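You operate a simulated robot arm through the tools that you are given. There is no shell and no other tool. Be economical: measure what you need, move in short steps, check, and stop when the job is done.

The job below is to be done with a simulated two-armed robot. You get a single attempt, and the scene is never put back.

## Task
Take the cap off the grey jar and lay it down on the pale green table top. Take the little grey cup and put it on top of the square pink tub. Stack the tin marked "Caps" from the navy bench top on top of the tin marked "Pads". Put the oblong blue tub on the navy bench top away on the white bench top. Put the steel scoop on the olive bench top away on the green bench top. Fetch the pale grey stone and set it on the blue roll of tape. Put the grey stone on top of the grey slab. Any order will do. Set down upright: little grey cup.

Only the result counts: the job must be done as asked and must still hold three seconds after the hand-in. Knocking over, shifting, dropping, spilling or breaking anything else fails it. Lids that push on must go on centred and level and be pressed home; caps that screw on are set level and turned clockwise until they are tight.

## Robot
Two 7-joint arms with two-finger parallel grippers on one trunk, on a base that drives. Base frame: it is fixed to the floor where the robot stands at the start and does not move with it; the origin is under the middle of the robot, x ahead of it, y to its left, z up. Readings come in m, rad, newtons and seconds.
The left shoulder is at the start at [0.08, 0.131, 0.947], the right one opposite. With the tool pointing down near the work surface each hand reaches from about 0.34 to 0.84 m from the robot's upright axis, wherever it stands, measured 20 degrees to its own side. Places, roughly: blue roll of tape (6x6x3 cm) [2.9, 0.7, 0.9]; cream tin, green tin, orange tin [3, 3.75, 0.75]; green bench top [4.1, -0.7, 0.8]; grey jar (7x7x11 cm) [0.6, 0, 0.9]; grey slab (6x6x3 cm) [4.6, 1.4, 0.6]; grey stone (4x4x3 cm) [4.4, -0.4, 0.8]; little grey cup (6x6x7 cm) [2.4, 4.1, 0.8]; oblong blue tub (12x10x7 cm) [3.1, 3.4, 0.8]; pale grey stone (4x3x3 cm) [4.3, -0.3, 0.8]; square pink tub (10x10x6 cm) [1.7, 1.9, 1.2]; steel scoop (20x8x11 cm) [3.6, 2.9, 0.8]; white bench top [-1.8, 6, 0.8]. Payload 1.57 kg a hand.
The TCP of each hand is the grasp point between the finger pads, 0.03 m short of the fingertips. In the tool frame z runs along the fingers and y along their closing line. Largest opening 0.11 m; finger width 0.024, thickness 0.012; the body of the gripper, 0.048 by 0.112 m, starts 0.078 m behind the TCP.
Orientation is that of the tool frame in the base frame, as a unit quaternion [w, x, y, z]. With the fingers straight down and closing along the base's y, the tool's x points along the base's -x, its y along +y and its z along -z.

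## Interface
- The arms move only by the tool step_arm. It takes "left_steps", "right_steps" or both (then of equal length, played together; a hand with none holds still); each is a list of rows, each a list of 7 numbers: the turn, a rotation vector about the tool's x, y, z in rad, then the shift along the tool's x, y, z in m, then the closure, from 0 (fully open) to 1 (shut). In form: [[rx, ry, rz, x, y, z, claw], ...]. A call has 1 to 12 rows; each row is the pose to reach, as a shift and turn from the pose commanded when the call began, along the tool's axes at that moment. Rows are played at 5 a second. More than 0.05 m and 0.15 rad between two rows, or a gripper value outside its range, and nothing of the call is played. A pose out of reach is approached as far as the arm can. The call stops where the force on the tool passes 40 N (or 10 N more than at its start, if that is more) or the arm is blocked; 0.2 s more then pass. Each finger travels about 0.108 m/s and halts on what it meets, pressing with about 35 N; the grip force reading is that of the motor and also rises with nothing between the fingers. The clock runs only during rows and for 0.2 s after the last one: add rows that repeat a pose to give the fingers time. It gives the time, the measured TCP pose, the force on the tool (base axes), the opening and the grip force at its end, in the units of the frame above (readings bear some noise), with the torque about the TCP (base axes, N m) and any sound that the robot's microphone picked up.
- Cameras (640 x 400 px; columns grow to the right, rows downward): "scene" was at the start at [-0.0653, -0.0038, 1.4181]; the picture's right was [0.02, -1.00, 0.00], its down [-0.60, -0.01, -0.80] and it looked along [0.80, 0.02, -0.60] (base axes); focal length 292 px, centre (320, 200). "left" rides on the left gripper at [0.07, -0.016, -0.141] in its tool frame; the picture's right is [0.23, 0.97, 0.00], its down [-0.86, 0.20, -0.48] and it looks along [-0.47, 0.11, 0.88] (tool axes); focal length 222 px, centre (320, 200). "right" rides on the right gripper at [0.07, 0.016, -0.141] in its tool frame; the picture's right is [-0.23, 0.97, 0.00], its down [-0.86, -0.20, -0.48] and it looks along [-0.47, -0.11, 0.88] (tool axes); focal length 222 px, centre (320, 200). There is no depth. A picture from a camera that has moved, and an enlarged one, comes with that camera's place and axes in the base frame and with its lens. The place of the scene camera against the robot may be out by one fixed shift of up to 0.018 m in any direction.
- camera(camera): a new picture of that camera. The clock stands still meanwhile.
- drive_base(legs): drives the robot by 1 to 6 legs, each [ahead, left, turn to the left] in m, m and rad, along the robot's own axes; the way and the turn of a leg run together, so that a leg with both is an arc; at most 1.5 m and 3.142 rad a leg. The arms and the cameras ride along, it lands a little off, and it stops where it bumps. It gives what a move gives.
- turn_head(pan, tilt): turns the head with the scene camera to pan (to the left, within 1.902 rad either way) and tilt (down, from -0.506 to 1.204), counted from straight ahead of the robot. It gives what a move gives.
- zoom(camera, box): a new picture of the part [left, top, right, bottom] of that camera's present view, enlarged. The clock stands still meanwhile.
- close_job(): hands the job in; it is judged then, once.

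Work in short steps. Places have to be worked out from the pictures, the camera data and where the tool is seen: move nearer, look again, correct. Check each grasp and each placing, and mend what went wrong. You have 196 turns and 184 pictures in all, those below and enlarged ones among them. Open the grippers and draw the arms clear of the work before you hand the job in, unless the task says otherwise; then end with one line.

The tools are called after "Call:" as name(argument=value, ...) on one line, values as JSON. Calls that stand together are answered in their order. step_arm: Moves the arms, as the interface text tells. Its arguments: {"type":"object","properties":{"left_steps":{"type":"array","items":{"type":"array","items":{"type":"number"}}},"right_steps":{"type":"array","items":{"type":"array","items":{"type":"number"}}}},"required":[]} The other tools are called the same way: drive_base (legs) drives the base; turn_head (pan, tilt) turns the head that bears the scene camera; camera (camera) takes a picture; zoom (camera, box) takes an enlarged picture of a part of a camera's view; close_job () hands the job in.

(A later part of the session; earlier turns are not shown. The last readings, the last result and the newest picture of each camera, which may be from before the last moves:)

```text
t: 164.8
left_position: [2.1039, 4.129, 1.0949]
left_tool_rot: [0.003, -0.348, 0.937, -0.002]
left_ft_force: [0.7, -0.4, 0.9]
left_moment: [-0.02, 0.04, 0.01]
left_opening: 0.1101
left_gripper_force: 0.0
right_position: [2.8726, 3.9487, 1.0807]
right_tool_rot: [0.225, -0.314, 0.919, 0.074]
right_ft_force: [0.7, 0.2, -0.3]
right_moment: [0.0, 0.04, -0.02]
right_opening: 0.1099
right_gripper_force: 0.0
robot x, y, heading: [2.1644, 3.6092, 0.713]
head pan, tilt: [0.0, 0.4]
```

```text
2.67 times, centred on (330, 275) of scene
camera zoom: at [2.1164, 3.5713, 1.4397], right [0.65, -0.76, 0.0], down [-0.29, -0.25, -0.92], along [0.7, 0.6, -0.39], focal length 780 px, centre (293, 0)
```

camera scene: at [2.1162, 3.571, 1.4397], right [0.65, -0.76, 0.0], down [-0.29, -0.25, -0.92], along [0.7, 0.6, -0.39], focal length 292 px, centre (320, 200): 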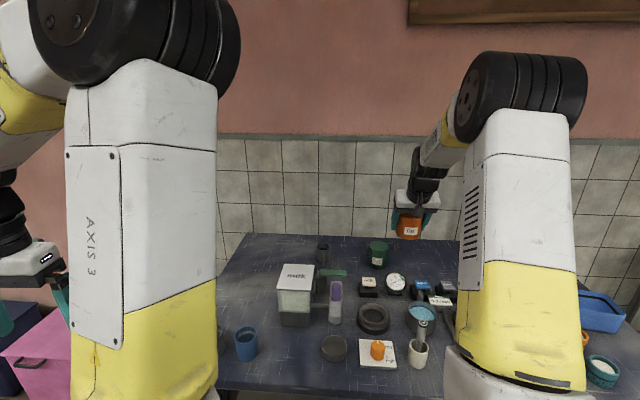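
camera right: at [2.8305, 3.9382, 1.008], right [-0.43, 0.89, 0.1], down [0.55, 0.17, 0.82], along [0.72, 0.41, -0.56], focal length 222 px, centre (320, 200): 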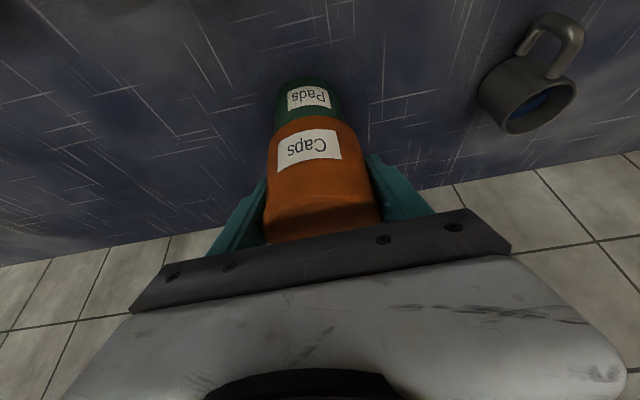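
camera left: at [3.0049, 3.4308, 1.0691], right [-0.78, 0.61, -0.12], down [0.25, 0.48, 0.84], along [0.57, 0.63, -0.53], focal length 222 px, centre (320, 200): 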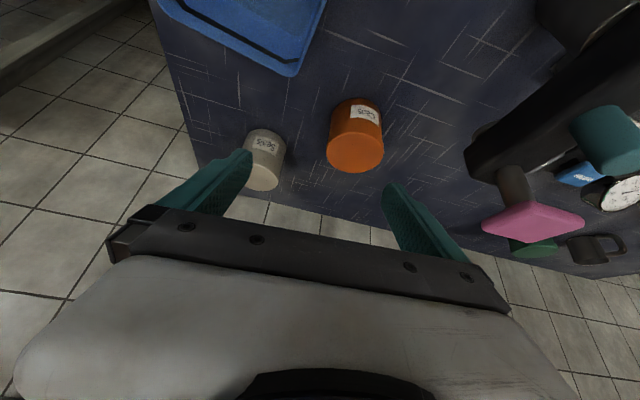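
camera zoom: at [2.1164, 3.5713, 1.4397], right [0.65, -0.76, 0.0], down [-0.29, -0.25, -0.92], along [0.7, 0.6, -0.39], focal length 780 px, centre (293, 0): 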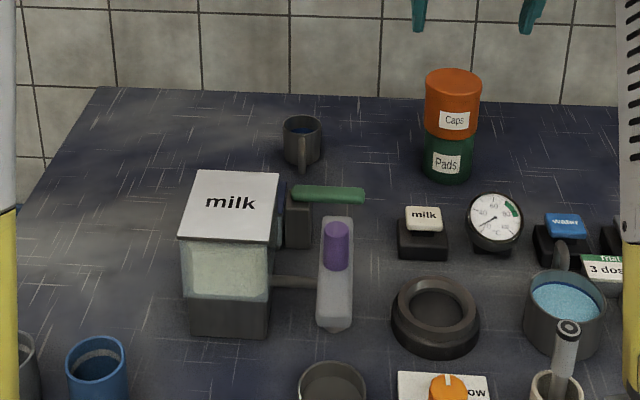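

The stack stands. Next the little grey cup at the bench's left end: I'll retract and raise the right hand, then shift left 0.45 m.

Call:
step_arm(right_steps=[[0, 0, 0, 0.0, 0, -0.045, 0], [0, 0, 0, 0.03, 0, -0.08, 0], [0, 0, 0, 0.065, 0, -0.11, 0], [0, 0, 0, 0.105, 0, -0.135, 0], [0, 0, 0, 0.145, 0, -0.16, 0], [0, 0, 0, 0.185, 0, -0.185, 0], [0, 0, 0, 0.229, 0, -0.205, 0]])

Call:
drive_base(legs=[[0.0, 0.45, 0]])

Call:
turn_head(pan=0.0, tilt=0.7)

Call:
camera(camera="scene")

Call:
camera(camera="right")

```text
t: 166.4
left_position: [2.1043, 4.129, 1.0934]
left_tool_rot: [0.004, -0.348, 0.937, -0.001]
left_ft_force: [0.6, 0.2, -0.2]
left_moment: [-0.03, 0.06, -0.03]
left_opening: 0.1099
left_gripper_force: 0.1
right_position: [2.637, 3.7698, 1.1588]
right_tool_rot: [0.224, -0.314, 0.92, 0.074]
right_ft_force: [-0.1, 0.1, -0.1]
right_moment: [-0.01, 0.05, 0.01]
right_opening: 0.1099
right_gripper_force: 0.1
robot x, y, heading: [2.1634, 3.609, 0.709]
head pan, tilt: [0.0, 0.4]
```

```text
t: 169.2
left_position: [1.8031, 4.4751, 1.0936]
left_tool_rot: [0.004, -0.349, 0.937, -0.001]
left_ft_force: [-1.1, -0.7, -0.4]
left_moment: [0.01, 0.01, 0.01]
left_opening: 0.1101
left_gripper_force: 0.1
right_position: [2.3368, 4.1165, 1.1591]
right_tool_rot: [0.223, -0.315, 0.919, 0.075]
right_ft_force: [0.0, 0.5, -0.1]
right_moment: [0.0, -0.01, 0.01]
right_opening: 0.1098
right_gripper_force: 0.0
robot x, y, heading: [1.8663, 3.9554, 0.714]
head pan, tilt: [0.0, 0.4]
```

```text
t: 170.0
left_position: [1.8036, 4.4744, 1.094]
left_tool_rot: [0.004, -0.349, 0.937, -0.001]
left_ft_force: [-0.5, -1.0, 0.8]
left_moment: [0.01, -0.03, -0.01]
left_opening: 0.1099
left_gripper_force: 0.2
right_position: [2.3372, 4.1177, 1.1598]
right_tool_rot: [0.225, -0.315, 0.919, 0.074]
right_ft_force: [-0.8, 0.4, 0.6]
right_moment: [0.01, 0.02, 0.02]
right_opening: 0.1099
right_gripper_force: 0.2
robot x, y, heading: [1.8632, 3.9557, 0.717]
head pan, tilt: [0.0, 0.7]
```

```text
97 pictures are left
camera scene: at [1.8112, 3.9115, 1.4129], right [0.66, -0.76, 0.0], down [-0.49, -0.42, -0.77], along [0.58, 0.5, -0.64], focal length 292 px, centre (320, 200)
```

scene: 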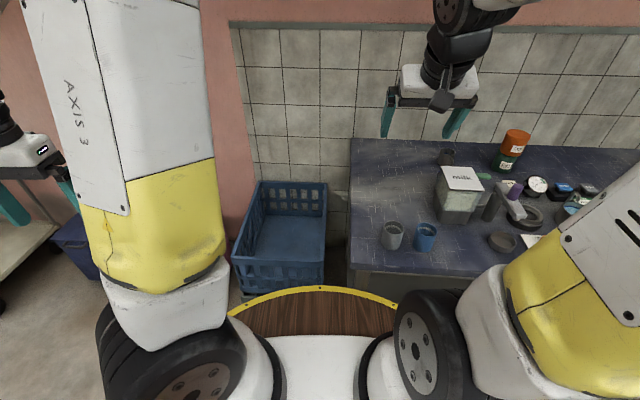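

```text
96 pictures are left
camera right: at [2.228, 4.0513, 1.2526], right [-0.44, 0.89, 0.1], down [0.55, 0.18, 0.82], along [0.71, 0.41, -0.57], focal length 222 px, centre (320, 200)
```

right: 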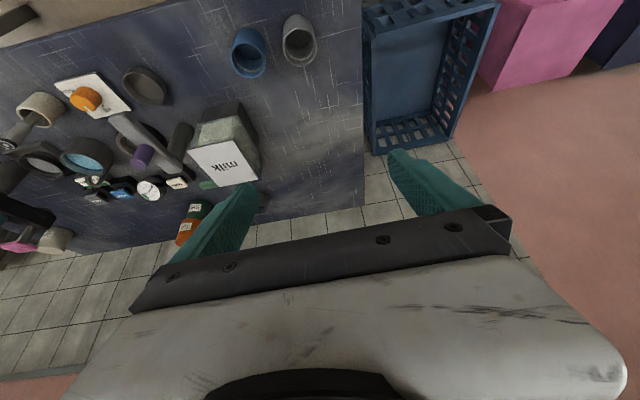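

Grey cup's rim at about (2.355, 4.125, 0.86) by both cameras, with a blue cup 9 cm to its right. I'll go to a pre-grasp with the opening limited to about 8 cm.

Call:
step_arm(right_steps=[[0, 0, 0, 0.027, 0, 0.033, 0.1], [0, 0, 0, 0.053, 0, 0.067, 0.2], [0, 0, 0, 0.08, 0, 0.1, 0.29], [0, 0, 0, 0.106, 0, 0.134, 0.29], [0, 0, 0, 0.133, 0, 0.167, 0.29], [0, 0, 0, 0.133, 0, 0.167, 0.29]])

Call:
camera(camera="right")

Call:
zoom(camera="scene", box=[330, 140, 490, 240])

```text
t: 171.4
left_position: [1.803, 4.4748, 1.0944]
left_tool_rot: [0.003, -0.348, 0.937, -0.002]
left_ft_force: [-0.2, -0.2, 0.1]
left_moment: [0.02, -0.01, 0.01]
left_opening: 0.1102
left_gripper_force: 0.1
right_position: [2.3411, 4.1166, 0.9624]
right_tool_rot: [0.224, -0.314, 0.92, 0.074]
right_ft_force: [0.2, 0.6, -0.4]
right_moment: [-0.01, 0.0, 0.0]
right_opening: 0.0783
right_gripper_force: 0.0
right hand out of reach, approached as far as the arm can: row 4, 5, 6
robot x, y, heading: [1.8651, 3.9532, 0.718]
head pan, tilt: [0.0, 0.7]
```

```text
95 pictures are left
camera right: at [2.2307, 4.0511, 1.057], right [-0.44, 0.89, 0.1], down [0.55, 0.18, 0.82], along [0.71, 0.41, -0.57], focal length 222 px, centre (320, 200)
```

right: 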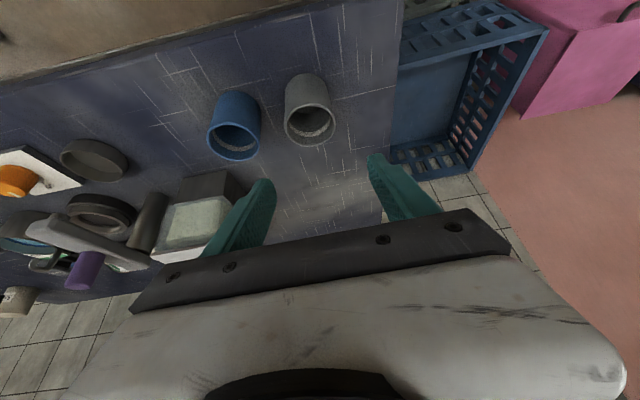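

```text
4.00 times, centred on (410, 190) of scene
camera zoom: at [1.8112, 3.9115, 1.4128], right [0.66, -0.76, 0.0], down [-0.49, -0.42, -0.76], along [0.58, 0.5, -0.64], focal length 1170 px, centre (-40, 240)
```

zoom: 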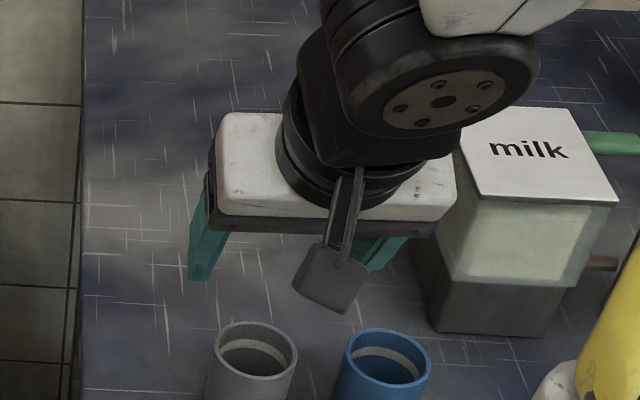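

I'm a bit too close for this tilt. I'll back the base 12 cm and take up the pre-grasp again.

Call:
drive_base(legs=[[-0.12, 0.0, 0]])

Call:
step_arm(right_steps=[[0, 0, 0, -0.03, -0.003, 0.0, 0.29], [0, 0, 0, -0.06, -0.005, 0.02, 0.29], [0, 0, 0, -0.06, -0.005, 0.05, 0.29], [0, 0, 0, -0.06, -0.005, 0.08, 0.29]])

Call:
camera(camera="right")

```text
t: 172.6
left_position: [1.7117, 4.3967, 1.0933]
left_tool_rot: [0.003, -0.35, 0.937, -0.002]
left_ft_force: [-0.2, 0.3, 0.3]
left_moment: [0.02, 0.03, -0.01]
left_opening: 0.11
left_gripper_force: 0.1
right_position: [2.2504, 4.0375, 0.9642]
right_tool_rot: [0.223, -0.316, 0.919, 0.075]
right_ft_force: [0.3, -0.3, -0.6]
right_moment: [-0.01, 0.01, 0.0]
right_opening: 0.0781
right_gripper_force: 0.0
robot x, y, heading: [1.7737, 3.8755, 0.716]
head pan, tilt: [0.0, 0.7]
```

```text
t: 173.6
left_position: [1.7119, 4.3968, 1.0953]
left_tool_rot: [0.003, -0.35, 0.937, -0.002]
left_ft_force: [-0.2, 0.3, -0.8]
left_moment: [-0.01, -0.04, 0.0]
left_opening: 0.1101
left_gripper_force: 0.0
right_position: [2.3256, 4.0889, 0.9199]
right_tool_rot: [0.223, -0.316, 0.919, 0.075]
right_ft_force: [-0.3, 0.5, 0.0]
right_moment: [-0.07, -0.01, -0.01]
right_opening: 0.0783
right_gripper_force: 0.0
robot x, y, heading: [1.7741, 3.8728, 0.715]
head pan, tilt: [0.0, 0.7]
```

```text
93 pictures are left
camera right: at [2.216, 4.0234, 1.0128], right [-0.44, 0.89, 0.1], down [0.55, 0.18, 0.82], along [0.71, 0.41, -0.57], focal length 222 px, centre (320, 200)
```

right: 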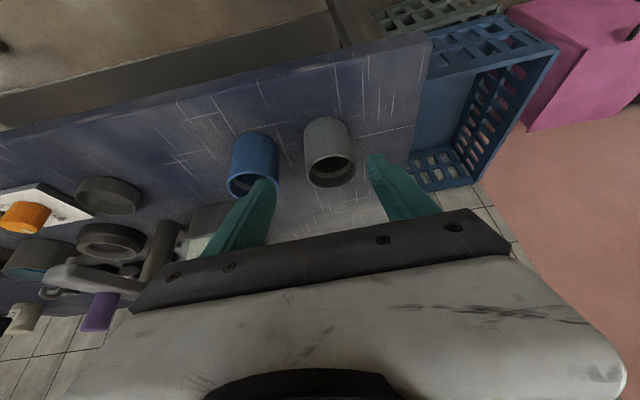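

The cup is centred within 7 mm. I'll shift 7 mm left, advance 9.6 cm and close.

Call:
step_arm(right_steps=[[0, 0, 0, 0, 0.007, 0.02, 0.29], [0, 0, 0, 0, 0.007, 0.05, 0.29], [0, 0, 0, 0, 0.007, 0.08, 0.29], [0, 0, 0, 0, 0.007, 0.096, 0.29], [0, 0, 0, 0, 0.007, 0.096, 0.4], [0, 0, 0, 0, 0.007, 0.096, 0.6], [0, 0, 0, 0, 0.007, 0.096, 0.7], [0, 0, 0, 0, 0.007, 0.096, 0.7]])

Call:
camera(camera="right")

```text
t: 175.4
left_position: [1.7123, 4.3978, 1.0945]
left_tool_rot: [0.002, -0.35, 0.937, -0.001]
left_ft_force: [0.2, 0.7, 0.4]
left_moment: [0.0, 0.02, -0.03]
left_opening: 0.11
left_gripper_force: 0.0
right_position: [2.3566, 4.1201, 0.8345]
right_tool_rot: [0.223, -0.316, 0.919, 0.074]
right_ft_force: [-0.1, -0.1, 0.9]
right_moment: [0.0, -0.04, 0.02]
right_opening: 0.0523
right_gripper_force: 35.3
robot x, y, heading: [1.7724, 3.8761, 0.716]
head pan, tilt: [0.0, 0.7]
```

```text
92 pictures are left
camera right: at [2.2464, 4.0556, 0.9277], right [-0.44, 0.89, 0.1], down [0.55, 0.18, 0.82], along [0.71, 0.41, -0.57], focal length 222 px, centre (320, 200)
```

right: 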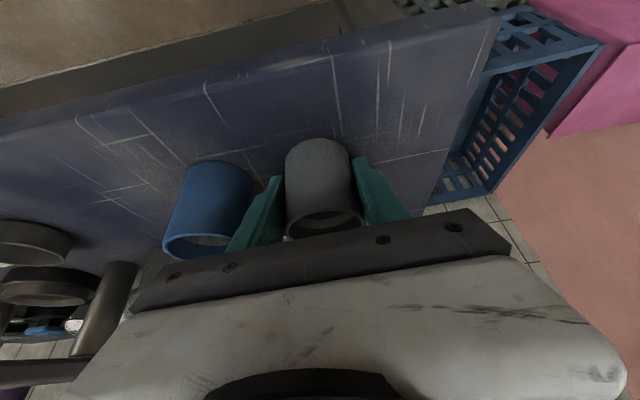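

Cup gripped (0.052). I'll raise it high, to about z 1.40, and bring it back closer to the body for carrying.

Call:
step_arm(right_steps=[[0, 0, 0, -0.018, 0, -0.035, 0.7], [0, 0, 0, -0.037, 0, -0.075, 0.7], [0, 0, 0, -0.052, 0, -0.12, 0.7], [0, 0, 0, -0.063, 0, -0.165, 0.7], [0, 0, 0, -0.072, 0, -0.212, 0.7], [0, 0, 0, -0.08, 0, -0.26, 0.7], [0, 0, 0, -0.088, 0, -0.308, 0.7], [0, 0, 0, -0.096, 0, -0.356, 0.7], [0, 0, 0, -0.104, 0, -0.404, 0.7], [0, 0, 0, -0.112, 0, -0.452, 0.7], [0, 0, 0, -0.12, 0, -0.5, 0.7], [0, 0, 0, -0.126, 0, -0.548, 0.7]])

Call:
camera(camera="scene")

```text
t: 178.0
left_position: [1.7118, 4.3962, 1.0932]
left_tool_rot: [0.004, -0.349, 0.937, -0.002]
left_ft_force: [-0.3, 0.6, -0.4]
left_moment: [0.01, 0.02, 0.0]
left_opening: 0.1099
left_gripper_force: 0.1
right_position: [2.2414, 4.0358, 1.3797]
right_tool_rot: [0.223, -0.316, 0.919, 0.075]
right_ft_force: [-0.6, -0.4, 0.4]
right_moment: [0.0, -0.02, 0.01]
right_opening: 0.0525
right_gripper_force: 35.6
robot x, y, heading: [1.7757, 3.8776, 0.716]
head pan, tilt: [0.0, 0.7]
```

```text
91 pictures are left
camera scene: at [1.7206, 3.8327, 1.4128], right [0.66, -0.75, 0.0], down [-0.49, -0.42, -0.76], along [0.58, 0.5, -0.64], focal length 292 px, centre (320, 200)
```

scene: 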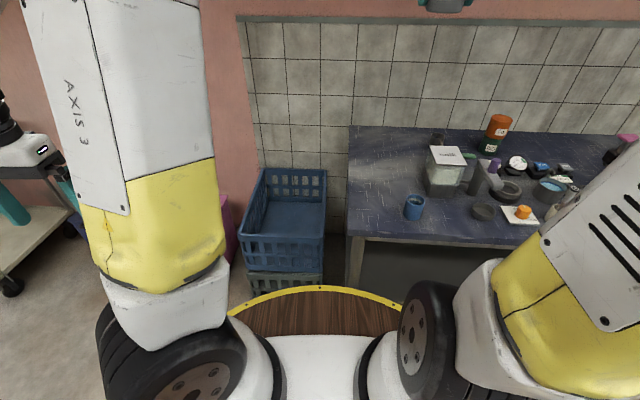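

The neighbouring blue cup is undisturbed. I'll carry the grey cup down the aisle, turn to face the sink table's end, and look at the pink tub.

Call:
drive_base(legs=[[-0.328, -0.851, 0], [0, 0, -1.667]])

Call:
turn_head(pan=-0.5, tilt=0.5)

Call:
camera(camera="scene")

```text
t: 187.0
left_position: [2.6053, 2.9862, 1.0945]
left_tool_rot: [0.002, 0.486, 0.874, -0.004]
left_ft_force: [-0.6, 0.2, 0.6]
left_moment: [0.03, -0.02, 0.0]
left_opening: 0.1103
left_gripper_force: 0.1
right_position: [2.1685, 2.5197, 1.3787]
right_tool_rot: [0.201, 0.495, 0.837, -0.122]
right_ft_force: [0.2, -0.2, 0.4]
right_moment: [0.0, 0.01, 0.02]
right_opening: 0.0524
right_gripper_force: 35.6
robot x, y, heading: [2.0805, 3.006, -1.013]
head pan, tilt: [0.0, 0.7]
```

```text
t: 187.9
left_position: [2.6056, 2.9878, 1.0949]
left_tool_rot: [0.001, 0.485, 0.874, -0.003]
left_ft_force: [-0.5, 0.3, -0.8]
left_moment: [0.01, 0.01, 0.03]
left_opening: 0.1101
left_gripper_force: 0.0
right_position: [2.1679, 2.5207, 1.3796]
right_tool_rot: [0.202, 0.495, 0.836, -0.122]
right_ft_force: [0.6, -0.1, -0.1]
right_moment: [-0.01, 0.01, -0.01]
right_opening: 0.0521
right_gripper_force: 34.9
robot x, y, heading: [2.078, 3.006, -1.012]
head pan, tilt: [-0.499, 0.499]
```

```text
90 pictures are left
camera scene: at [1.9995, 3.0289, 1.4305], right [-1.0, -0.06, 0.0], down [-0.03, 0.48, -0.88], along [0.05, -0.88, -0.48], focal length 292 px, centre (320, 200)
```

scene: 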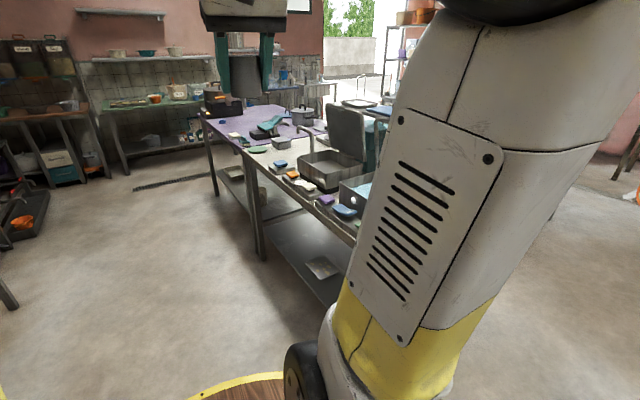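

Position is good. I'll correct the heading and strafe right into the gap, keeping centred.

Call:
drive_base(legs=[[0, 0, 0.055], [0.0, -0.55, 0]])

Call:
turn_head(pan=0.0, tilt=0.5)

Call:
camera(camera="scene")

Call:
camera(camera="right")

```text
t: 191.5
left_position: [2.1576, 2.6994, 1.0945]
left_tool_rot: [0.001, 0.466, 0.885, -0.004]
left_ft_force: [-0.6, 0.2, 0.0]
left_moment: [0.05, -0.02, 0.02]
left_opening: 0.11
left_gripper_force: 0.0
right_position: [1.7419, 2.2118, 1.3785]
right_tool_rot: [0.204, 0.476, 0.848, -0.117]
right_ft_force: [-0.3, -0.6, 0.7]
right_moment: [0.0, -0.01, 0.0]
right_opening: 0.052
right_gripper_force: 35.5
robot x, y, heading: [1.634, 2.6931, -0.969]
head pan, tilt: [-0.499, 0.499]
```

```text
t: 192.4
left_position: [2.158, 2.6984, 1.0954]
left_tool_rot: [0.002, 0.466, 0.885, -0.003]
left_ft_force: [0.3, -0.5, 0.2]
left_moment: [-0.02, 0.03, 0.02]
left_opening: 0.1099
left_gripper_force: 0.1
right_position: [1.7408, 2.2121, 1.3789]
right_tool_rot: [0.204, 0.476, 0.848, -0.117]
right_ft_force: [1.2, -0.9, -0.6]
right_moment: [-0.01, -0.01, -0.01]
right_opening: 0.0522
right_gripper_force: 35.0
robot x, y, heading: [1.6343, 2.6958, -0.965]
head pan, tilt: [0.0, 0.499]
```

```text
89 pictures are left
camera scene: at [1.5925, 2.7292, 1.4305], right [-0.82, -0.57, 0.0], down [-0.27, 0.39, -0.88], along [0.5, -0.72, -0.48], focal length 292 px, centre (320, 200)
```

scene: 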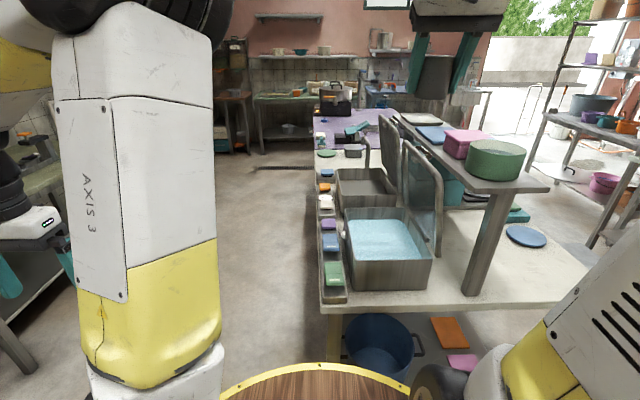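

```text
88 pictures are left
camera right: at [1.6899, 2.3285, 1.4724], right [0.94, 0.33, 0.1], down [0.11, -0.56, 0.82], along [0.33, -0.75, -0.57], focal length 222 px, centre (320, 200)
```

right: 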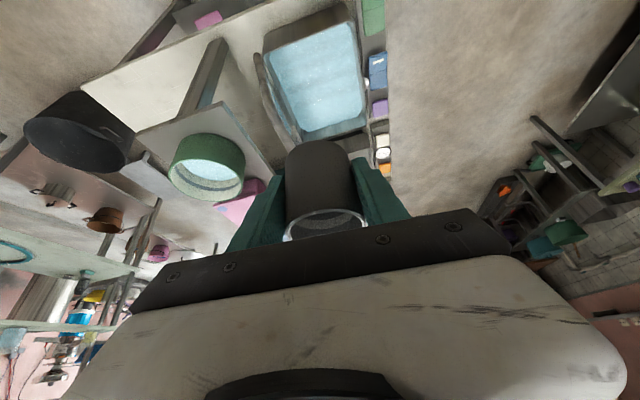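

The pink tub sits behind the green pot on the shelf, at about (1.69, 1.97), top z≈1.235. I'll strafe right 0.17 and ahead 0.07 to line up.

Call:
drive_base(legs=[[0.06, -0.17, 0]])

Call:
camera(camera="right")

Call:
zoom(camera="scene", box=[380, 40, 540, 140])

```text
t: 193.9
left_position: [2.0553, 2.5541, 1.0947]
left_tool_rot: [0.0, 0.466, 0.885, -0.004]
left_ft_force: [0.3, -0.4, 0.5]
left_moment: [0.0, -0.02, 0.03]
left_opening: 0.1098
left_gripper_force: 0.0
right_position: [1.6381, 2.068, 1.3797]
right_tool_rot: [0.203, 0.476, 0.848, -0.117]
right_ft_force: [-0.6, 0.4, -0.6]
right_moment: [0.01, -0.03, 0.0]
right_opening: 0.0524
right_gripper_force: 35.3
robot x, y, heading: [1.5334, 2.553, -0.966]
head pan, tilt: [0.0, 0.499]
```

```text
87 pictures are left
camera right: at [1.5867, 2.1838, 1.4724], right [0.94, 0.34, 0.1], down [0.11, -0.56, 0.82], along [0.33, -0.75, -0.57], focal length 222 px, centre (320, 200)
```

right: 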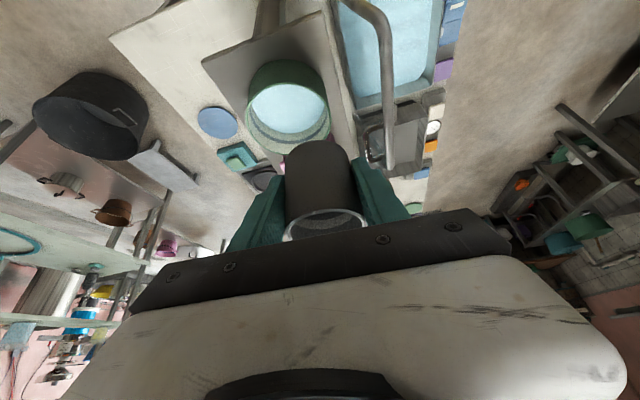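

```text
4.00 times, centred on (460, 90) of scene
camera zoom: at [1.4891, 2.5845, 1.4305], right [-0.82, -0.57, 0.0], down [-0.27, 0.39, -0.88], along [0.5, -0.72, -0.48], focal length 1170 px, centre (-240, 640)
```

zoom: 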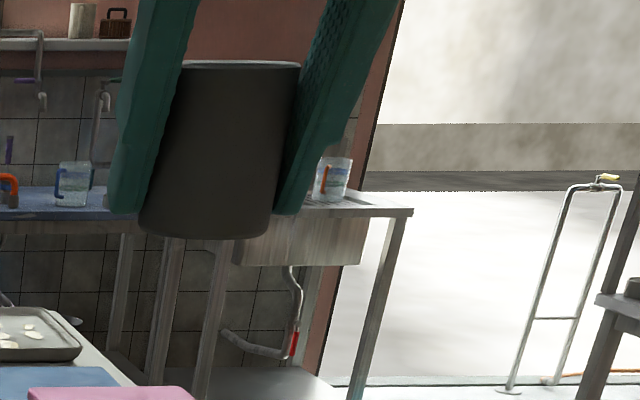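

I need a full forward view to place the tub now.

Call:
zoom(camera="scene", box=[320, 50, 560, 200])

```text
2.67 times, centred on (440, 125) of scene
camera zoom: at [1.4891, 2.5845, 1.4305], right [-0.82, -0.57, 0.0], down [-0.27, 0.39, -0.88], along [0.5, -0.72, -0.48], focal length 780 px, centre (0, 400)
```

zoom: 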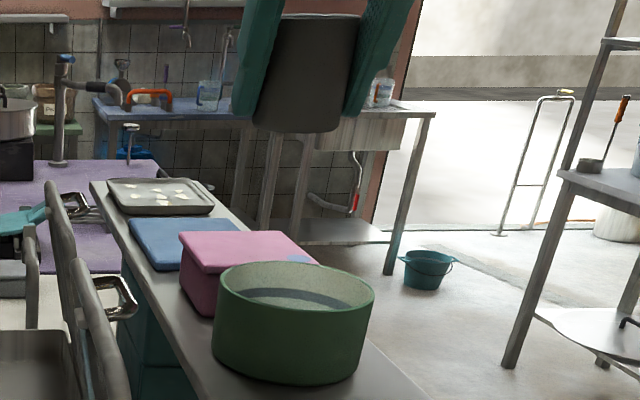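

The tub's lid works out at about (1.71, 1.85), z≈1.195, from its apparent size and two views. I'll move the base 6 cm closer and bring the cup over the tub, still high.

Call:
drive_base(legs=[[0.055, -0.05, 0]])

Call:
step_arm(right_steps=[[0, 0, 0, -0.03, -0.002, 0.016, 0.7], [0, 0, 0, -0.06, -0.005, 0.032, 0.7], [0, 0, 0, -0.09, -0.007, 0.048, 0.7], [0, 0, 0, -0.12, -0.01, 0.064, 0.7], [0, 0, 0, -0.142, -0.01, 0.08, 0.7]])

Call:
camera(camera="right")

Call:
zoom(camera="scene", box=[320, 50, 560, 200])

```text
t: 194.9
left_position: [2.0446, 2.479, 1.0958]
left_tool_rot: [0.001, 0.467, 0.884, -0.004]
left_ft_force: [0.3, -0.5, 0.2]
left_moment: [-0.01, -0.01, 0.03]
left_opening: 0.11
left_gripper_force: 0.0
right_position: [1.628, 1.9921, 1.38]
right_tool_rot: [0.204, 0.475, 0.848, -0.117]
right_ft_force: [-0.1, 0.5, -1.7]
right_moment: [-0.02, -0.02, -0.01]
right_opening: 0.0523
right_gripper_force: 35.6
robot x, y, heading: [1.5197, 2.4761, -0.967]
head pan, tilt: [0.0, 0.499]
```

```text
t: 196.1
left_position: [2.0438, 2.4798, 1.0948]
left_tool_rot: [0.001, 0.466, 0.885, -0.004]
left_ft_force: [0.2, 0.4, 0.1]
left_moment: [-0.03, -0.03, 0.01]
left_opening: 0.11
left_gripper_force: 0.0
right_position: [1.706, 1.8511, 1.3746]
right_tool_rot: [0.204, 0.475, 0.848, -0.118]
right_ft_force: [-0.9, -0.8, 0.5]
right_moment: [0.02, 0.0, 0.01]
right_opening: 0.0523
right_gripper_force: 35.5
robot x, y, heading: [1.5194, 2.4767, -0.969]
head pan, tilt: [0.0, 0.499]
```

```text
84 pictures are left
camera right: at [1.6536, 1.9656, 1.4676], right [0.94, 0.34, 0.1], down [0.11, -0.56, 0.82], along [0.33, -0.75, -0.57], focal length 222 px, centre (320, 200)
```

right: 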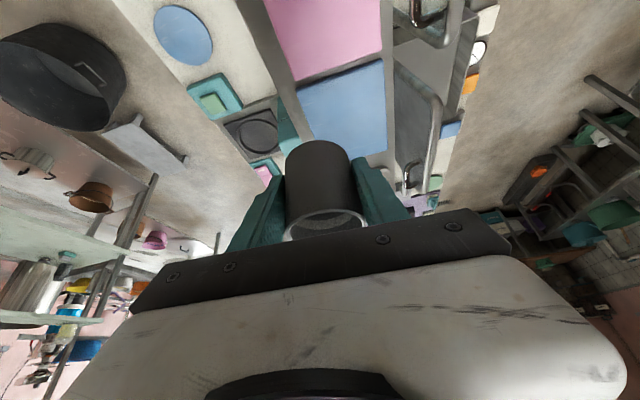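

```text
2.67 times, centred on (440, 125) of scene
camera zoom: at [1.4786, 2.51, 1.4305], right [-0.82, -0.57, 0.0], down [-0.27, 0.39, -0.88], along [0.5, -0.72, -0.48], focal length 780 px, centre (0, 400)
```

zoom: 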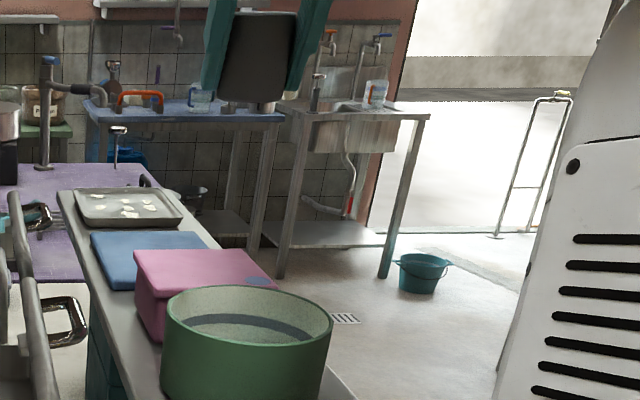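

The wrist view shows the lid's far edge clearly; its centre is about (1.707, 1.888). I'll shift back 3.3 cm and left 2.2 cm, and lower to 2 cm above.

Call:
step_arm(right_steps=[[0, 0, 0, 0.015, 0.011, -0.0075, 0.7], [0, 0, 0, 0.029, 0.022, -0.015, 0.7], [0, 0, 0, 0.045, 0.022, 0.015, 0.7], [0, 0, 0, 0.06, 0.022, 0.045, 0.7], [0, 0, 0, 0.073, 0.022, 0.069, 0.7]])

Call:
camera(camera="right")

Call:
zoom(camera="scene", box=[320, 70, 480, 170])

```text
t: 197.3
left_position: [2.0443, 2.4801, 1.0943]
left_tool_rot: [0.002, 0.466, 0.885, -0.004]
left_ft_force: [-0.7, -0.9, -0.8]
left_moment: [-0.02, 0.03, -0.02]
left_opening: 0.1099
left_gripper_force: 0.1
right_position: [1.7053, 1.8887, 1.2787]
right_tool_rot: [0.206, 0.475, 0.848, -0.116]
right_ft_force: [0.4, 0.1, -0.4]
right_moment: [-0.02, 0.0, 0.0]
right_opening: 0.052
right_gripper_force: 35.4
robot x, y, heading: [1.5171, 2.4763, -0.968]
head pan, tilt: [0.0, 0.499]
```

```text
82 pictures are left
camera right: at [1.6535, 2.0046, 1.372], right [0.94, 0.34, 0.1], down [0.11, -0.56, 0.82], along [0.33, -0.75, -0.57], focal length 222 px, centre (320, 200)
```

right: 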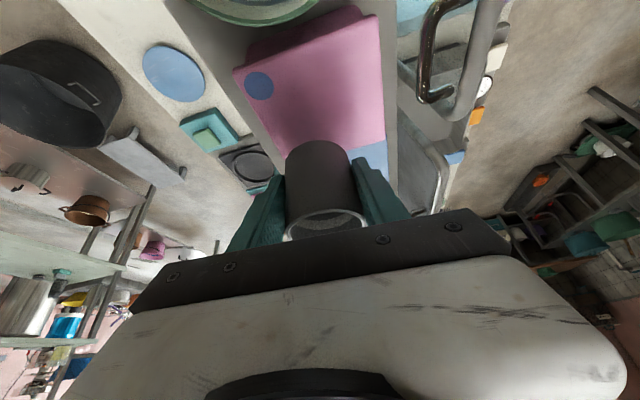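

```text
4.00 times, centred on (400, 120) of scene
camera zoom: at [1.4788, 2.5098, 1.4305], right [-0.82, -0.57, 0.0], down [-0.27, 0.39, -0.88], along [0.5, -0.72, -0.48], focal length 1170 px, centre (0, 520)
```

zoom: 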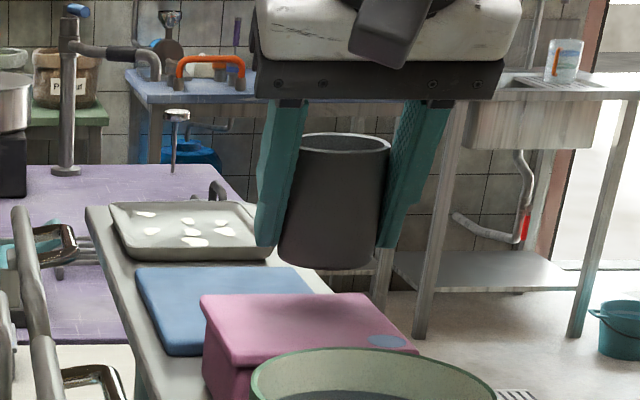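

Refining with both cameras: lid centre about (1.705, 1.909), z≈1.20. I'll shift 1.7 cm back and 1.1 cm left, then lower in small steps to contact.

Call:
step_arm(right_steps=[[0, 0, 0, 0.015, 0.011, -0.0078, 0.7], [0, 0, 0, 0.0205, 0.011, 0.0028, 0.7], [0, 0, 0, 0.0242, 0.011, 0.0099, 0.7], [0, 0, 0, 0.0256, 0.011, 0.0126, 0.7], [0, 0, 0, 0.027, 0.011, 0.0152, 0.7], [0, 0, 0, 0.0283, 0.011, 0.0179, 0.7]])

Call:
zoom(camera="scene", box=[320, 70, 480, 170])

```text
t: 198.7
left_position: [2.0446, 2.4797, 1.0937]
left_tool_rot: [0.001, 0.466, 0.885, -0.004]
left_ft_force: [0.1, 0.6, -0.3]
left_moment: [0.02, -0.03, -0.03]
left_opening: 0.1098
left_gripper_force: 0.1
right_position: [1.706, 1.9085, 1.2502]
right_tool_rot: [0.207, 0.476, 0.847, -0.118]
right_ft_force: [-0.8, 1.0, 12.0]
right_moment: [0.13, -0.17, 0.05]
right_opening: 0.0519
right_gripper_force: 35.2
robot x, y, heading: [1.5217, 2.4767, -0.967]
head pan, tilt: [0.0, 0.499]
```

```text
4.00 times, centred on (400, 120) of scene
camera zoom: at [1.4786, 2.5102, 1.4305], right [-0.82, -0.57, 0.0], down [-0.27, 0.39, -0.88], along [0.5, -0.72, -0.48], focal length 1170 px, centre (0, 520)
```

zoom: 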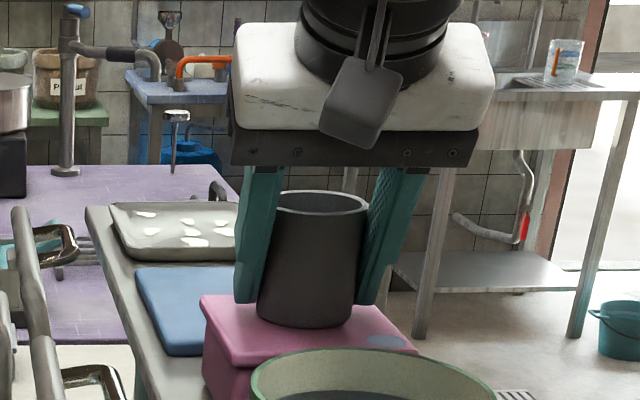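

The cup rests on the lid, centred, with firm contact. Releasing and drawing the hand back along the fingers.

Call:
step_arm(right_steps=[[0, 0, 0, 0, 0, 0, 0.5], [0, 0, 0, 0, 0, 0, 0.4], [0, 0, 0, 0, 0, 0, 0.25], [0, 0, 0, 0, 0, 0, 0.2], [0, 0, 0, 0, 0, -0.03, 0.2], [0, 0, 0, 0, 0, -0.07, 0.2], [0, 0, 0, 0, 0, -0.11, 0.2], [0, 0, 0, 0.01, 0, -0.15, 0.1]])

Call:
zoom(camera="scene", box=[320, 70, 480, 170])

```text
t: 200.5
left_position: [2.0436, 2.4783, 1.094]
left_tool_rot: [0.001, 0.466, 0.885, -0.003]
left_ft_force: [-0.2, -0.2, 0.3]
left_moment: [0.02, 0.03, 0.01]
left_opening: 0.1098
left_gripper_force: 0.1
right_position: [1.6636, 1.9762, 1.3758]
right_tool_rot: [0.204, 0.475, 0.848, -0.116]
right_ft_force: [0.1, 0.4, -0.2]
right_moment: [0.0, 0.03, -0.03]
right_opening: 0.099
right_gripper_force: 0.1
robot x, y, heading: [1.5194, 2.4733, -0.967]
head pan, tilt: [0.0, 0.499]
```

```text
4.00 times, centred on (400, 120) of scene
camera zoom: at [1.479, 2.5095, 1.4305], right [-0.82, -0.57, 0.0], down [-0.27, 0.39, -0.88], along [0.5, -0.72, -0.48], focal length 1170 px, centre (0, 520)
```

zoom: 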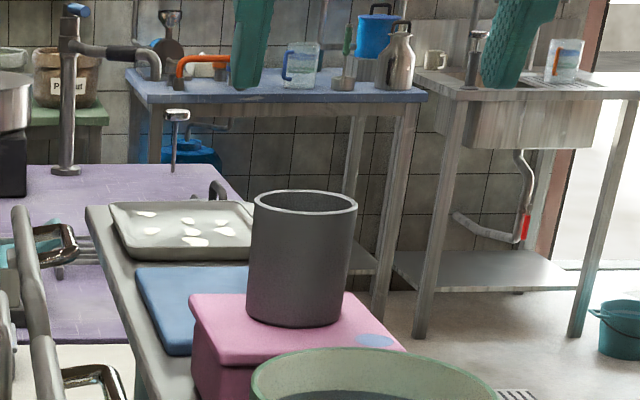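

The cup stands upright on the pink tub. Next the scoop: back out to the far aisle, turn to face the olive bench, and approach it.

Call:
drive_base(legs=[[0.0, 0.85, 0], [0, 0, 1.627], [0.34, -0.675, 0]])

Call:
turn_head(pan=-0.25, tilt=0.6)

Call:
camera(camera="scene")

```text
t: 212.6
left_position: [2.8718, 3.1134, 1.0938]
left_tool_rot: [0.003, -0.301, 0.954, -0.002]
left_ft_force: [0.4, 0.0, -0.4]
left_moment: [0.01, -0.02, 0.0]
left_opening: 0.11
left_gripper_force: 0.1
right_position: [3.3802, 2.7381, 1.3775]
right_tool_rot: [0.227, -0.27, 0.934, 0.064]
right_ft_force: [-0.3, 0.5, 0.1]
right_moment: [0.01, -0.03, 0.01]
right_opening: 0.0989
right_gripper_force: 0.0
robot x, y, heading: [2.8835, 2.5886, 0.617]
head pan, tilt: [0.0, 0.499]
```

```text
t: 213.4
left_position: [2.8717, 3.1131, 1.0947]
left_tool_rot: [0.002, -0.301, 0.954, -0.003]
left_ft_force: [0.2, 0.3, 0.7]
left_moment: [0.01, -0.01, 0.02]
left_opening: 0.1103
left_gripper_force: 0.0
right_position: [3.3791, 2.738, 1.3761]
right_tool_rot: [0.227, -0.269, 0.934, 0.063]
right_ft_force: [0.1, -0.7, 0.3]
right_moment: [0.0, 0.02, 0.03]
right_opening: 0.0991
right_gripper_force: 0.1
robot x, y, heading: [2.8861, 2.5876, 0.614]
head pan, tilt: [-0.25, 0.6]
```

```text
78 pictures are left
camera scene: at [2.8375, 2.5334, 1.4215], right [0.36, -0.93, 0.0], down [-0.53, -0.2, -0.83], along [0.77, 0.3, -0.56], focal length 292 px, centre (320, 200)
```

scene: 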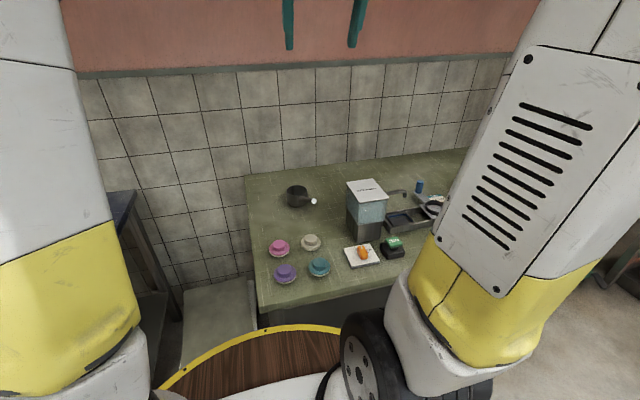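

Zooming on the scoop to see its bowl and handle.

Call:
zoom(camera="scene", box=[250, 160, 350, 222])

Call:
camera(camera="right")

```text
6.40 times, centred on (300, 191) of scene
camera zoom: at [2.8375, 2.5334, 1.4215], right [0.36, -0.93, 0.0], down [-0.53, -0.2, -0.83], along [0.77, 0.3, -0.56], focal length 1871 px, centre (448, 258)
```

zoom: 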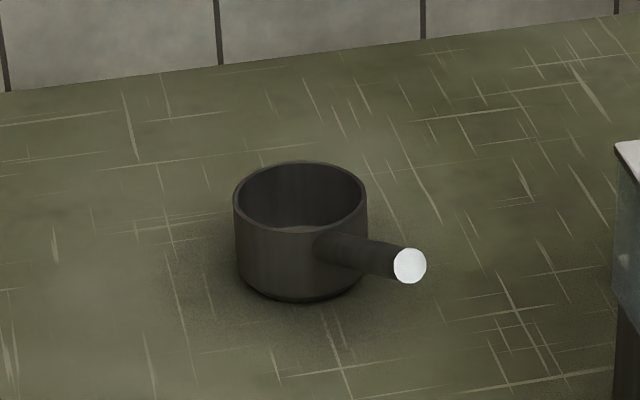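

```text
76 pictures are left
camera right: at [3.2637, 2.6848, 1.4697], right [-0.35, 0.93, 0.1], down [0.56, 0.12, 0.82], along [0.75, 0.34, -0.57], focal length 222 px, centre (320, 200)
```

right: 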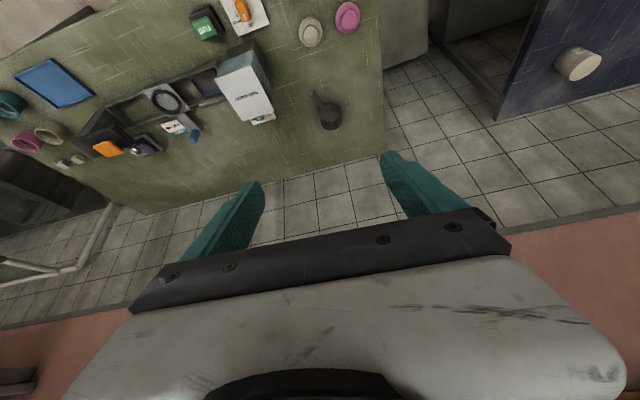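

Rim is about (3.62, 2.915), 7 cm wide, with the handle pointing back toward me and to the right. I'll close in with the base and bring the right hand to a high pre-grasp.

Call:
drive_base(legs=[[0, 0, 0.045], [0.08, 0.075, 0]])

Call:
step_arm(right_steps=[[0, 0, 0, -0.01, 0, 0.045, 0], [0, 0, 0, -0.02, 0, 0.09, 0], [0, 0, 0, -0.03, 0, 0.135, 0], [0, 0, 0, -0.04, 0, 0.18, 0], [0, 0, 0, -0.05, 0, 0.225, 0], [0, 0, 0, -0.06, 0, 0.27, 0], [0, 0, 0, -0.07, 0, 0.315, 0], [0, 0, 0, -0.08, 0, 0.34, 0]])

Call:
camera(camera="right")

```text
t: 214.9
left_position: [2.8649, 3.22, 1.0946]
left_tool_rot: [0.004, -0.324, 0.946, -0.002]
left_ft_force: [0.2, 0.0, -0.2]
left_moment: [-0.01, -0.01, 0.03]
left_opening: 0.1101
left_gripper_force: 0.1
right_position: [3.3874, 2.8674, 1.3752]
right_tool_rot: [0.225, -0.291, 0.927, 0.069]
right_ft_force: [0.0, -0.8, -0.3]
right_moment: [-0.01, -0.01, -0.01]
right_opening: 0.0991
right_gripper_force: 0.0
robot x, y, heading: [2.8991, 2.6972, 0.662]
head pan, tilt: [-0.25, 0.6]
```

```text
t: 216.7
left_position: [2.8629, 3.2188, 1.0942]
left_tool_rot: [0.003, -0.324, 0.946, -0.002]
left_ft_force: [0.0, 0.6, 0.7]
left_moment: [0.05, -0.02, 0.0]
left_opening: 0.11
left_gripper_force: 0.1
right_position: [3.5765, 2.9985, 1.1106]
right_tool_rot: [0.227, -0.291, 0.927, 0.068]
right_ft_force: [-0.1, 0.3, 0.6]
right_moment: [0.03, 0.01, -0.03]
right_opening: 0.11
right_gripper_force: 0.0
robot x, y, heading: [2.8997, 2.6954, 0.669]
head pan, tilt: [-0.25, 0.6]
```

```text
75 pictures are left
camera right: at [3.4628, 2.9399, 1.2038], right [-0.39, 0.92, 0.1], down [0.56, 0.15, 0.82], along [0.73, 0.38, -0.57], focal length 222 px, centre (320, 200)
```

right: 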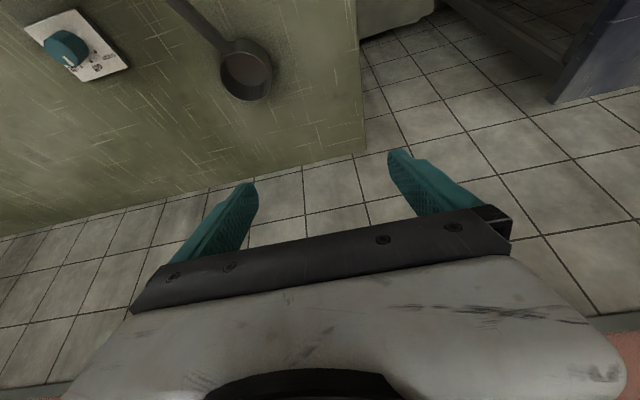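

Triangulated rim: (3.656, 2.936), z≈0.80. Moving to the pre-grasp 12 cm back along the fingers.

Call:
step_arm(right_steps=[[0, 0, 0, 0.02, -0.017, 0.029, 0], [0, 0, 0, 0.04, -0.033, 0.058, 0], [0, 0, 0, 0.06, -0.05, 0.087, 0], [0, 0, 0, 0.08, -0.065, 0.116, 0], [0, 0, 0, 0.1, -0.081, 0.145, 0], [0, 0, 0, 0.118, -0.097, 0.174, 0]])

Call:
camera(camera="right")

```text
t: 218.1
left_position: [2.8624, 3.2193, 1.0935]
left_tool_rot: [0.003, -0.324, 0.946, -0.001]
left_ft_force: [-0.1, -0.5, 0.3]
left_moment: [-0.03, 0.0, -0.02]
left_opening: 0.1102
left_gripper_force: 0.0
right_position: [3.6107, 2.9007, 0.9032]
right_tool_rot: [0.225, -0.291, 0.927, 0.069]
right_ft_force: [0.6, -0.7, -0.7]
right_moment: [0.0, -0.01, 0.04]
right_opening: 0.1104
right_gripper_force: 0.0
robot x, y, heading: [2.8955, 2.6952, 0.663]
head pan, tilt: [-0.25, 0.6]
```

```text
74 pictures are left
camera right: at [3.4978, 2.8438, 0.9969], right [-0.39, 0.92, 0.1], down [0.56, 0.15, 0.82], along [0.73, 0.37, -0.57], focal length 222 px, centre (320, 200)
```

right: 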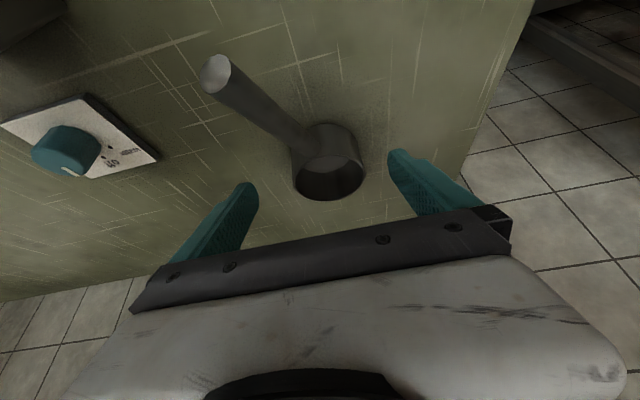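

The scoop's bowl is confirmed at (3.655, 2.936). I'll advance about 10 cm along the fingers and close gently around the bowl.

Call:
step_arm(right_steps=[[0, 0, 0, -0.011, 0.004, 0.03, 0], [0, 0, 0, -0.011, 0.004, 0.06, 0], [0, 0, 0, -0.011, 0.004, 0.085, 0], [0, 0, 0, -0.011, 0.004, 0.102, 0], [0, 0, 0, -0.011, 0.004, 0.102, 0.2], [0, 0, 0, -0.011, 0.004, 0.102, 0.4], [0, 0, 0, -0.011, 0.004, 0.102, 0.6], [0, 0, 0, -0.011, 0.004, 0.102, 0.6]])

Call:
camera(camera="right")

```text
t: 219.0
left_position: [2.8644, 3.2196, 1.095]
left_tool_rot: [0.003, -0.323, 0.946, -0.001]
left_ft_force: [0.8, -0.1, -0.6]
left_moment: [0.02, 0.04, 0.01]
left_opening: 0.1101
left_gripper_force: 0.1
right_position: [3.6492, 2.9345, 0.8326]
right_tool_rot: [0.224, -0.292, 0.927, 0.068]
right_ft_force: [-3.0, -1.9, 6.5]
right_moment: [0.22, 0.35, 0.29]
right_opening: 0.11
right_gripper_force: 0.1
robot x, y, heading: [2.8979, 2.6973, 0.657]
head pan, tilt: [-0.25, 0.6]
stopped in row 4 (right hand): the force on the tool passed its limit at 56 N (the readings are from after the stop); the commanded pose is now the measured one
```

```text
73 pictures are left
camera right: at [3.5361, 2.8751, 0.9258], right [-0.39, 0.92, 0.1], down [0.56, 0.15, 0.82], along [0.73, 0.37, -0.57], focal length 222 px, centre (320, 200)
```

right: 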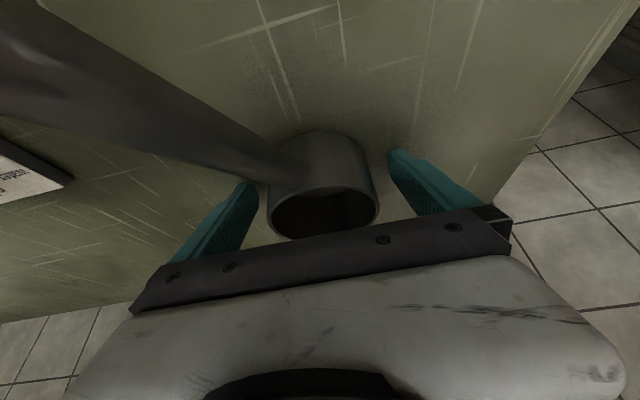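

The fingertips touched the bench (z≈0.80) with the bowl between them. I'll rise 4 mm and close.

Call:
step_arm(right_steps=[[0, 0, 0, -0.002, 0, -0.0035, 0.1], [0, 0, 0, -0.002, 0, -0.0035, 0.3], [0, 0, 0, -0.002, 0, -0.0035, 0.5], [0, 0, 0, -0.002, 0, -0.0035, 0.7], [0, 0, 0, -0.002, 0, -0.0035, 0.7]])

Call:
camera(camera="right")

```text
t: 220.2
left_position: [2.8653, 3.2193, 1.0941]
left_tool_rot: [0.003, -0.324, 0.946, -0.001]
left_ft_force: [-0.7, -1.0, 0.6]
left_moment: [0.01, -0.01, -0.02]
left_opening: 0.11
left_gripper_force: 0.1
right_position: [3.6488, 2.935, 0.8345]
right_tool_rot: [0.224, -0.292, 0.927, 0.069]
right_ft_force: [0.0, -0.1, 1.4]
right_moment: [0.0, -0.03, -0.02]
right_opening: 0.072
right_gripper_force: 35.1
robot x, y, heading: [2.8963, 2.6959, 0.659]
head pan, tilt: [-0.25, 0.6]
```

```text
72 pictures are left
camera right: at [3.5364, 2.8753, 0.9289], right [-0.39, 0.92, 0.1], down [0.56, 0.15, 0.82], along [0.73, 0.37, -0.57], focal length 222 px, centre (320, 200)
```

right: 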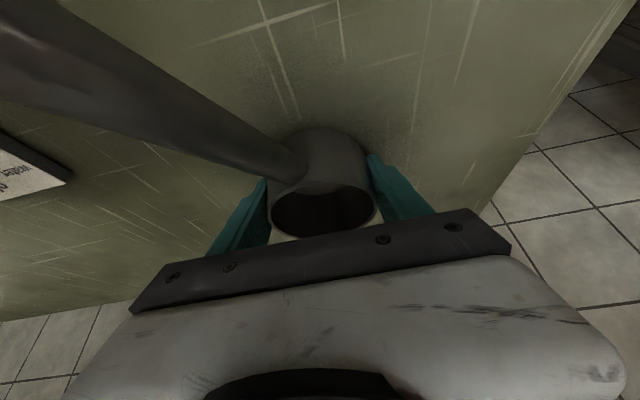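

Scoop gripped (0.072). I'll lift it, draw it in, back off and turn down the aisle toward the green bench.

Call:
step_arm(right_steps=[[0, 0, 0, -0.02, 0, -0.04, 0.7], [0, 0, 0, -0.04, 0, -0.08, 0.7], [0, 0, 0, -0.04, 0, -0.12, 0.7], [0, 0, 0, -0.02, 0, -0.16, 0.7], [0, 0, 0, 0.0, 0, -0.2, 0.7], [0, 0, 0, 0.03, 0, -0.235, 0.7], [0, 0, 0, 0.06, 0, -0.27, 0.7], [0, 0, 0, 0.09, 0, -0.305, 0.7], [0, 0, 0, 0.12, 0, -0.335, 0.7], [0, 0, 0, 0.14, 0, -0.375, 0.7]])

Call:
drive_base(legs=[[-0.35, 0, 0], [0, 0, -1.61], [1.3, 0, 0]])

Call:
turn_head(pan=0.0, tilt=0.35)

Call:
camera(camera="scene")

```text
t: 222.4
left_position: [2.8658, 3.2199, 1.0951]
left_tool_rot: [0.002, -0.324, 0.946, -0.002]
left_ft_force: [0.6, -0.5, -0.6]
left_moment: [0.01, 0.02, 0.05]
left_opening: 0.1099
left_gripper_force: 0.0
right_position: [3.4085, 2.7673, 1.1042]
right_tool_rot: [0.224, -0.292, 0.928, 0.068]
right_ft_force: [0.2, 0.0, -1.9]
right_moment: [0.03, -0.01, 0.01]
right_opening: 0.0722
right_gripper_force: 35.2
robot x, y, heading: [2.8991, 2.6962, 0.664]
head pan, tilt: [-0.25, 0.6]
```

```text
t: 234.8
left_position: [3.9327, 1.4391, 1.0945]
left_tool_rot: [0.002, 0.452, 0.892, -0.003]
left_ft_force: [0.5, -0.3, 0.9]
left_moment: [0.03, -0.01, 0.04]
left_opening: 0.1101
left_gripper_force: 0.0
right_position: [3.467, 0.9081, 1.1041]
right_tool_rot: [0.205, 0.46, 0.856, -0.112]
right_ft_force: [-0.4, -0.5, -1.9]
right_moment: [0.03, -0.01, 0.04]
right_opening: 0.0714
right_gripper_force: 34.5
robot x, y, heading: [3.4109, 1.4165, -0.935]
head pan, tilt: [-0.25, 0.6]
```

```text
t: 235.6
left_position: [3.9329, 1.4389, 1.0946]
left_tool_rot: [0.001, 0.453, 0.892, -0.003]
left_ft_force: [0.6, -0.4, 0.5]
left_moment: [0.02, 0.01, -0.04]
left_opening: 0.1099
left_gripper_force: 0.0
right_position: [3.467, 0.9071, 1.105]
right_tool_rot: [0.205, 0.46, 0.856, -0.113]
right_ft_force: [-0.5, -0.3, -1.0]
right_moment: [-0.02, 0.03, 0.01]
right_opening: 0.0716
right_gripper_force: 34.9
robot x, y, heading: [3.4029, 1.4201, -0.931]
head pan, tilt: [0.0, 0.351]
```

```text
71 pictures are left
camera scene: at [3.3673, 1.4493, 1.4441], right [-0.8, -0.59, 0.0], down [-0.2, 0.28, -0.94], along [0.56, -0.76, -0.34], focal length 292 px, centre (320, 200)
```

scene: 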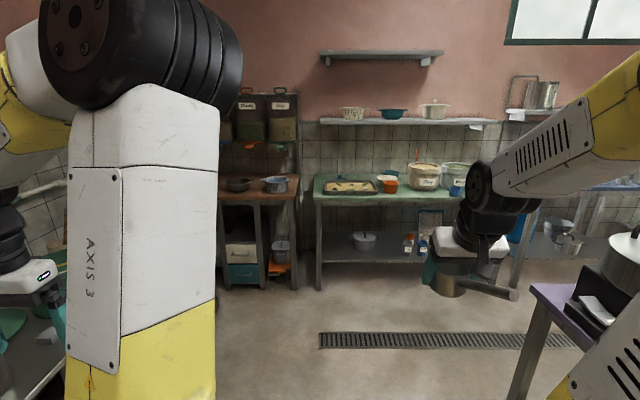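

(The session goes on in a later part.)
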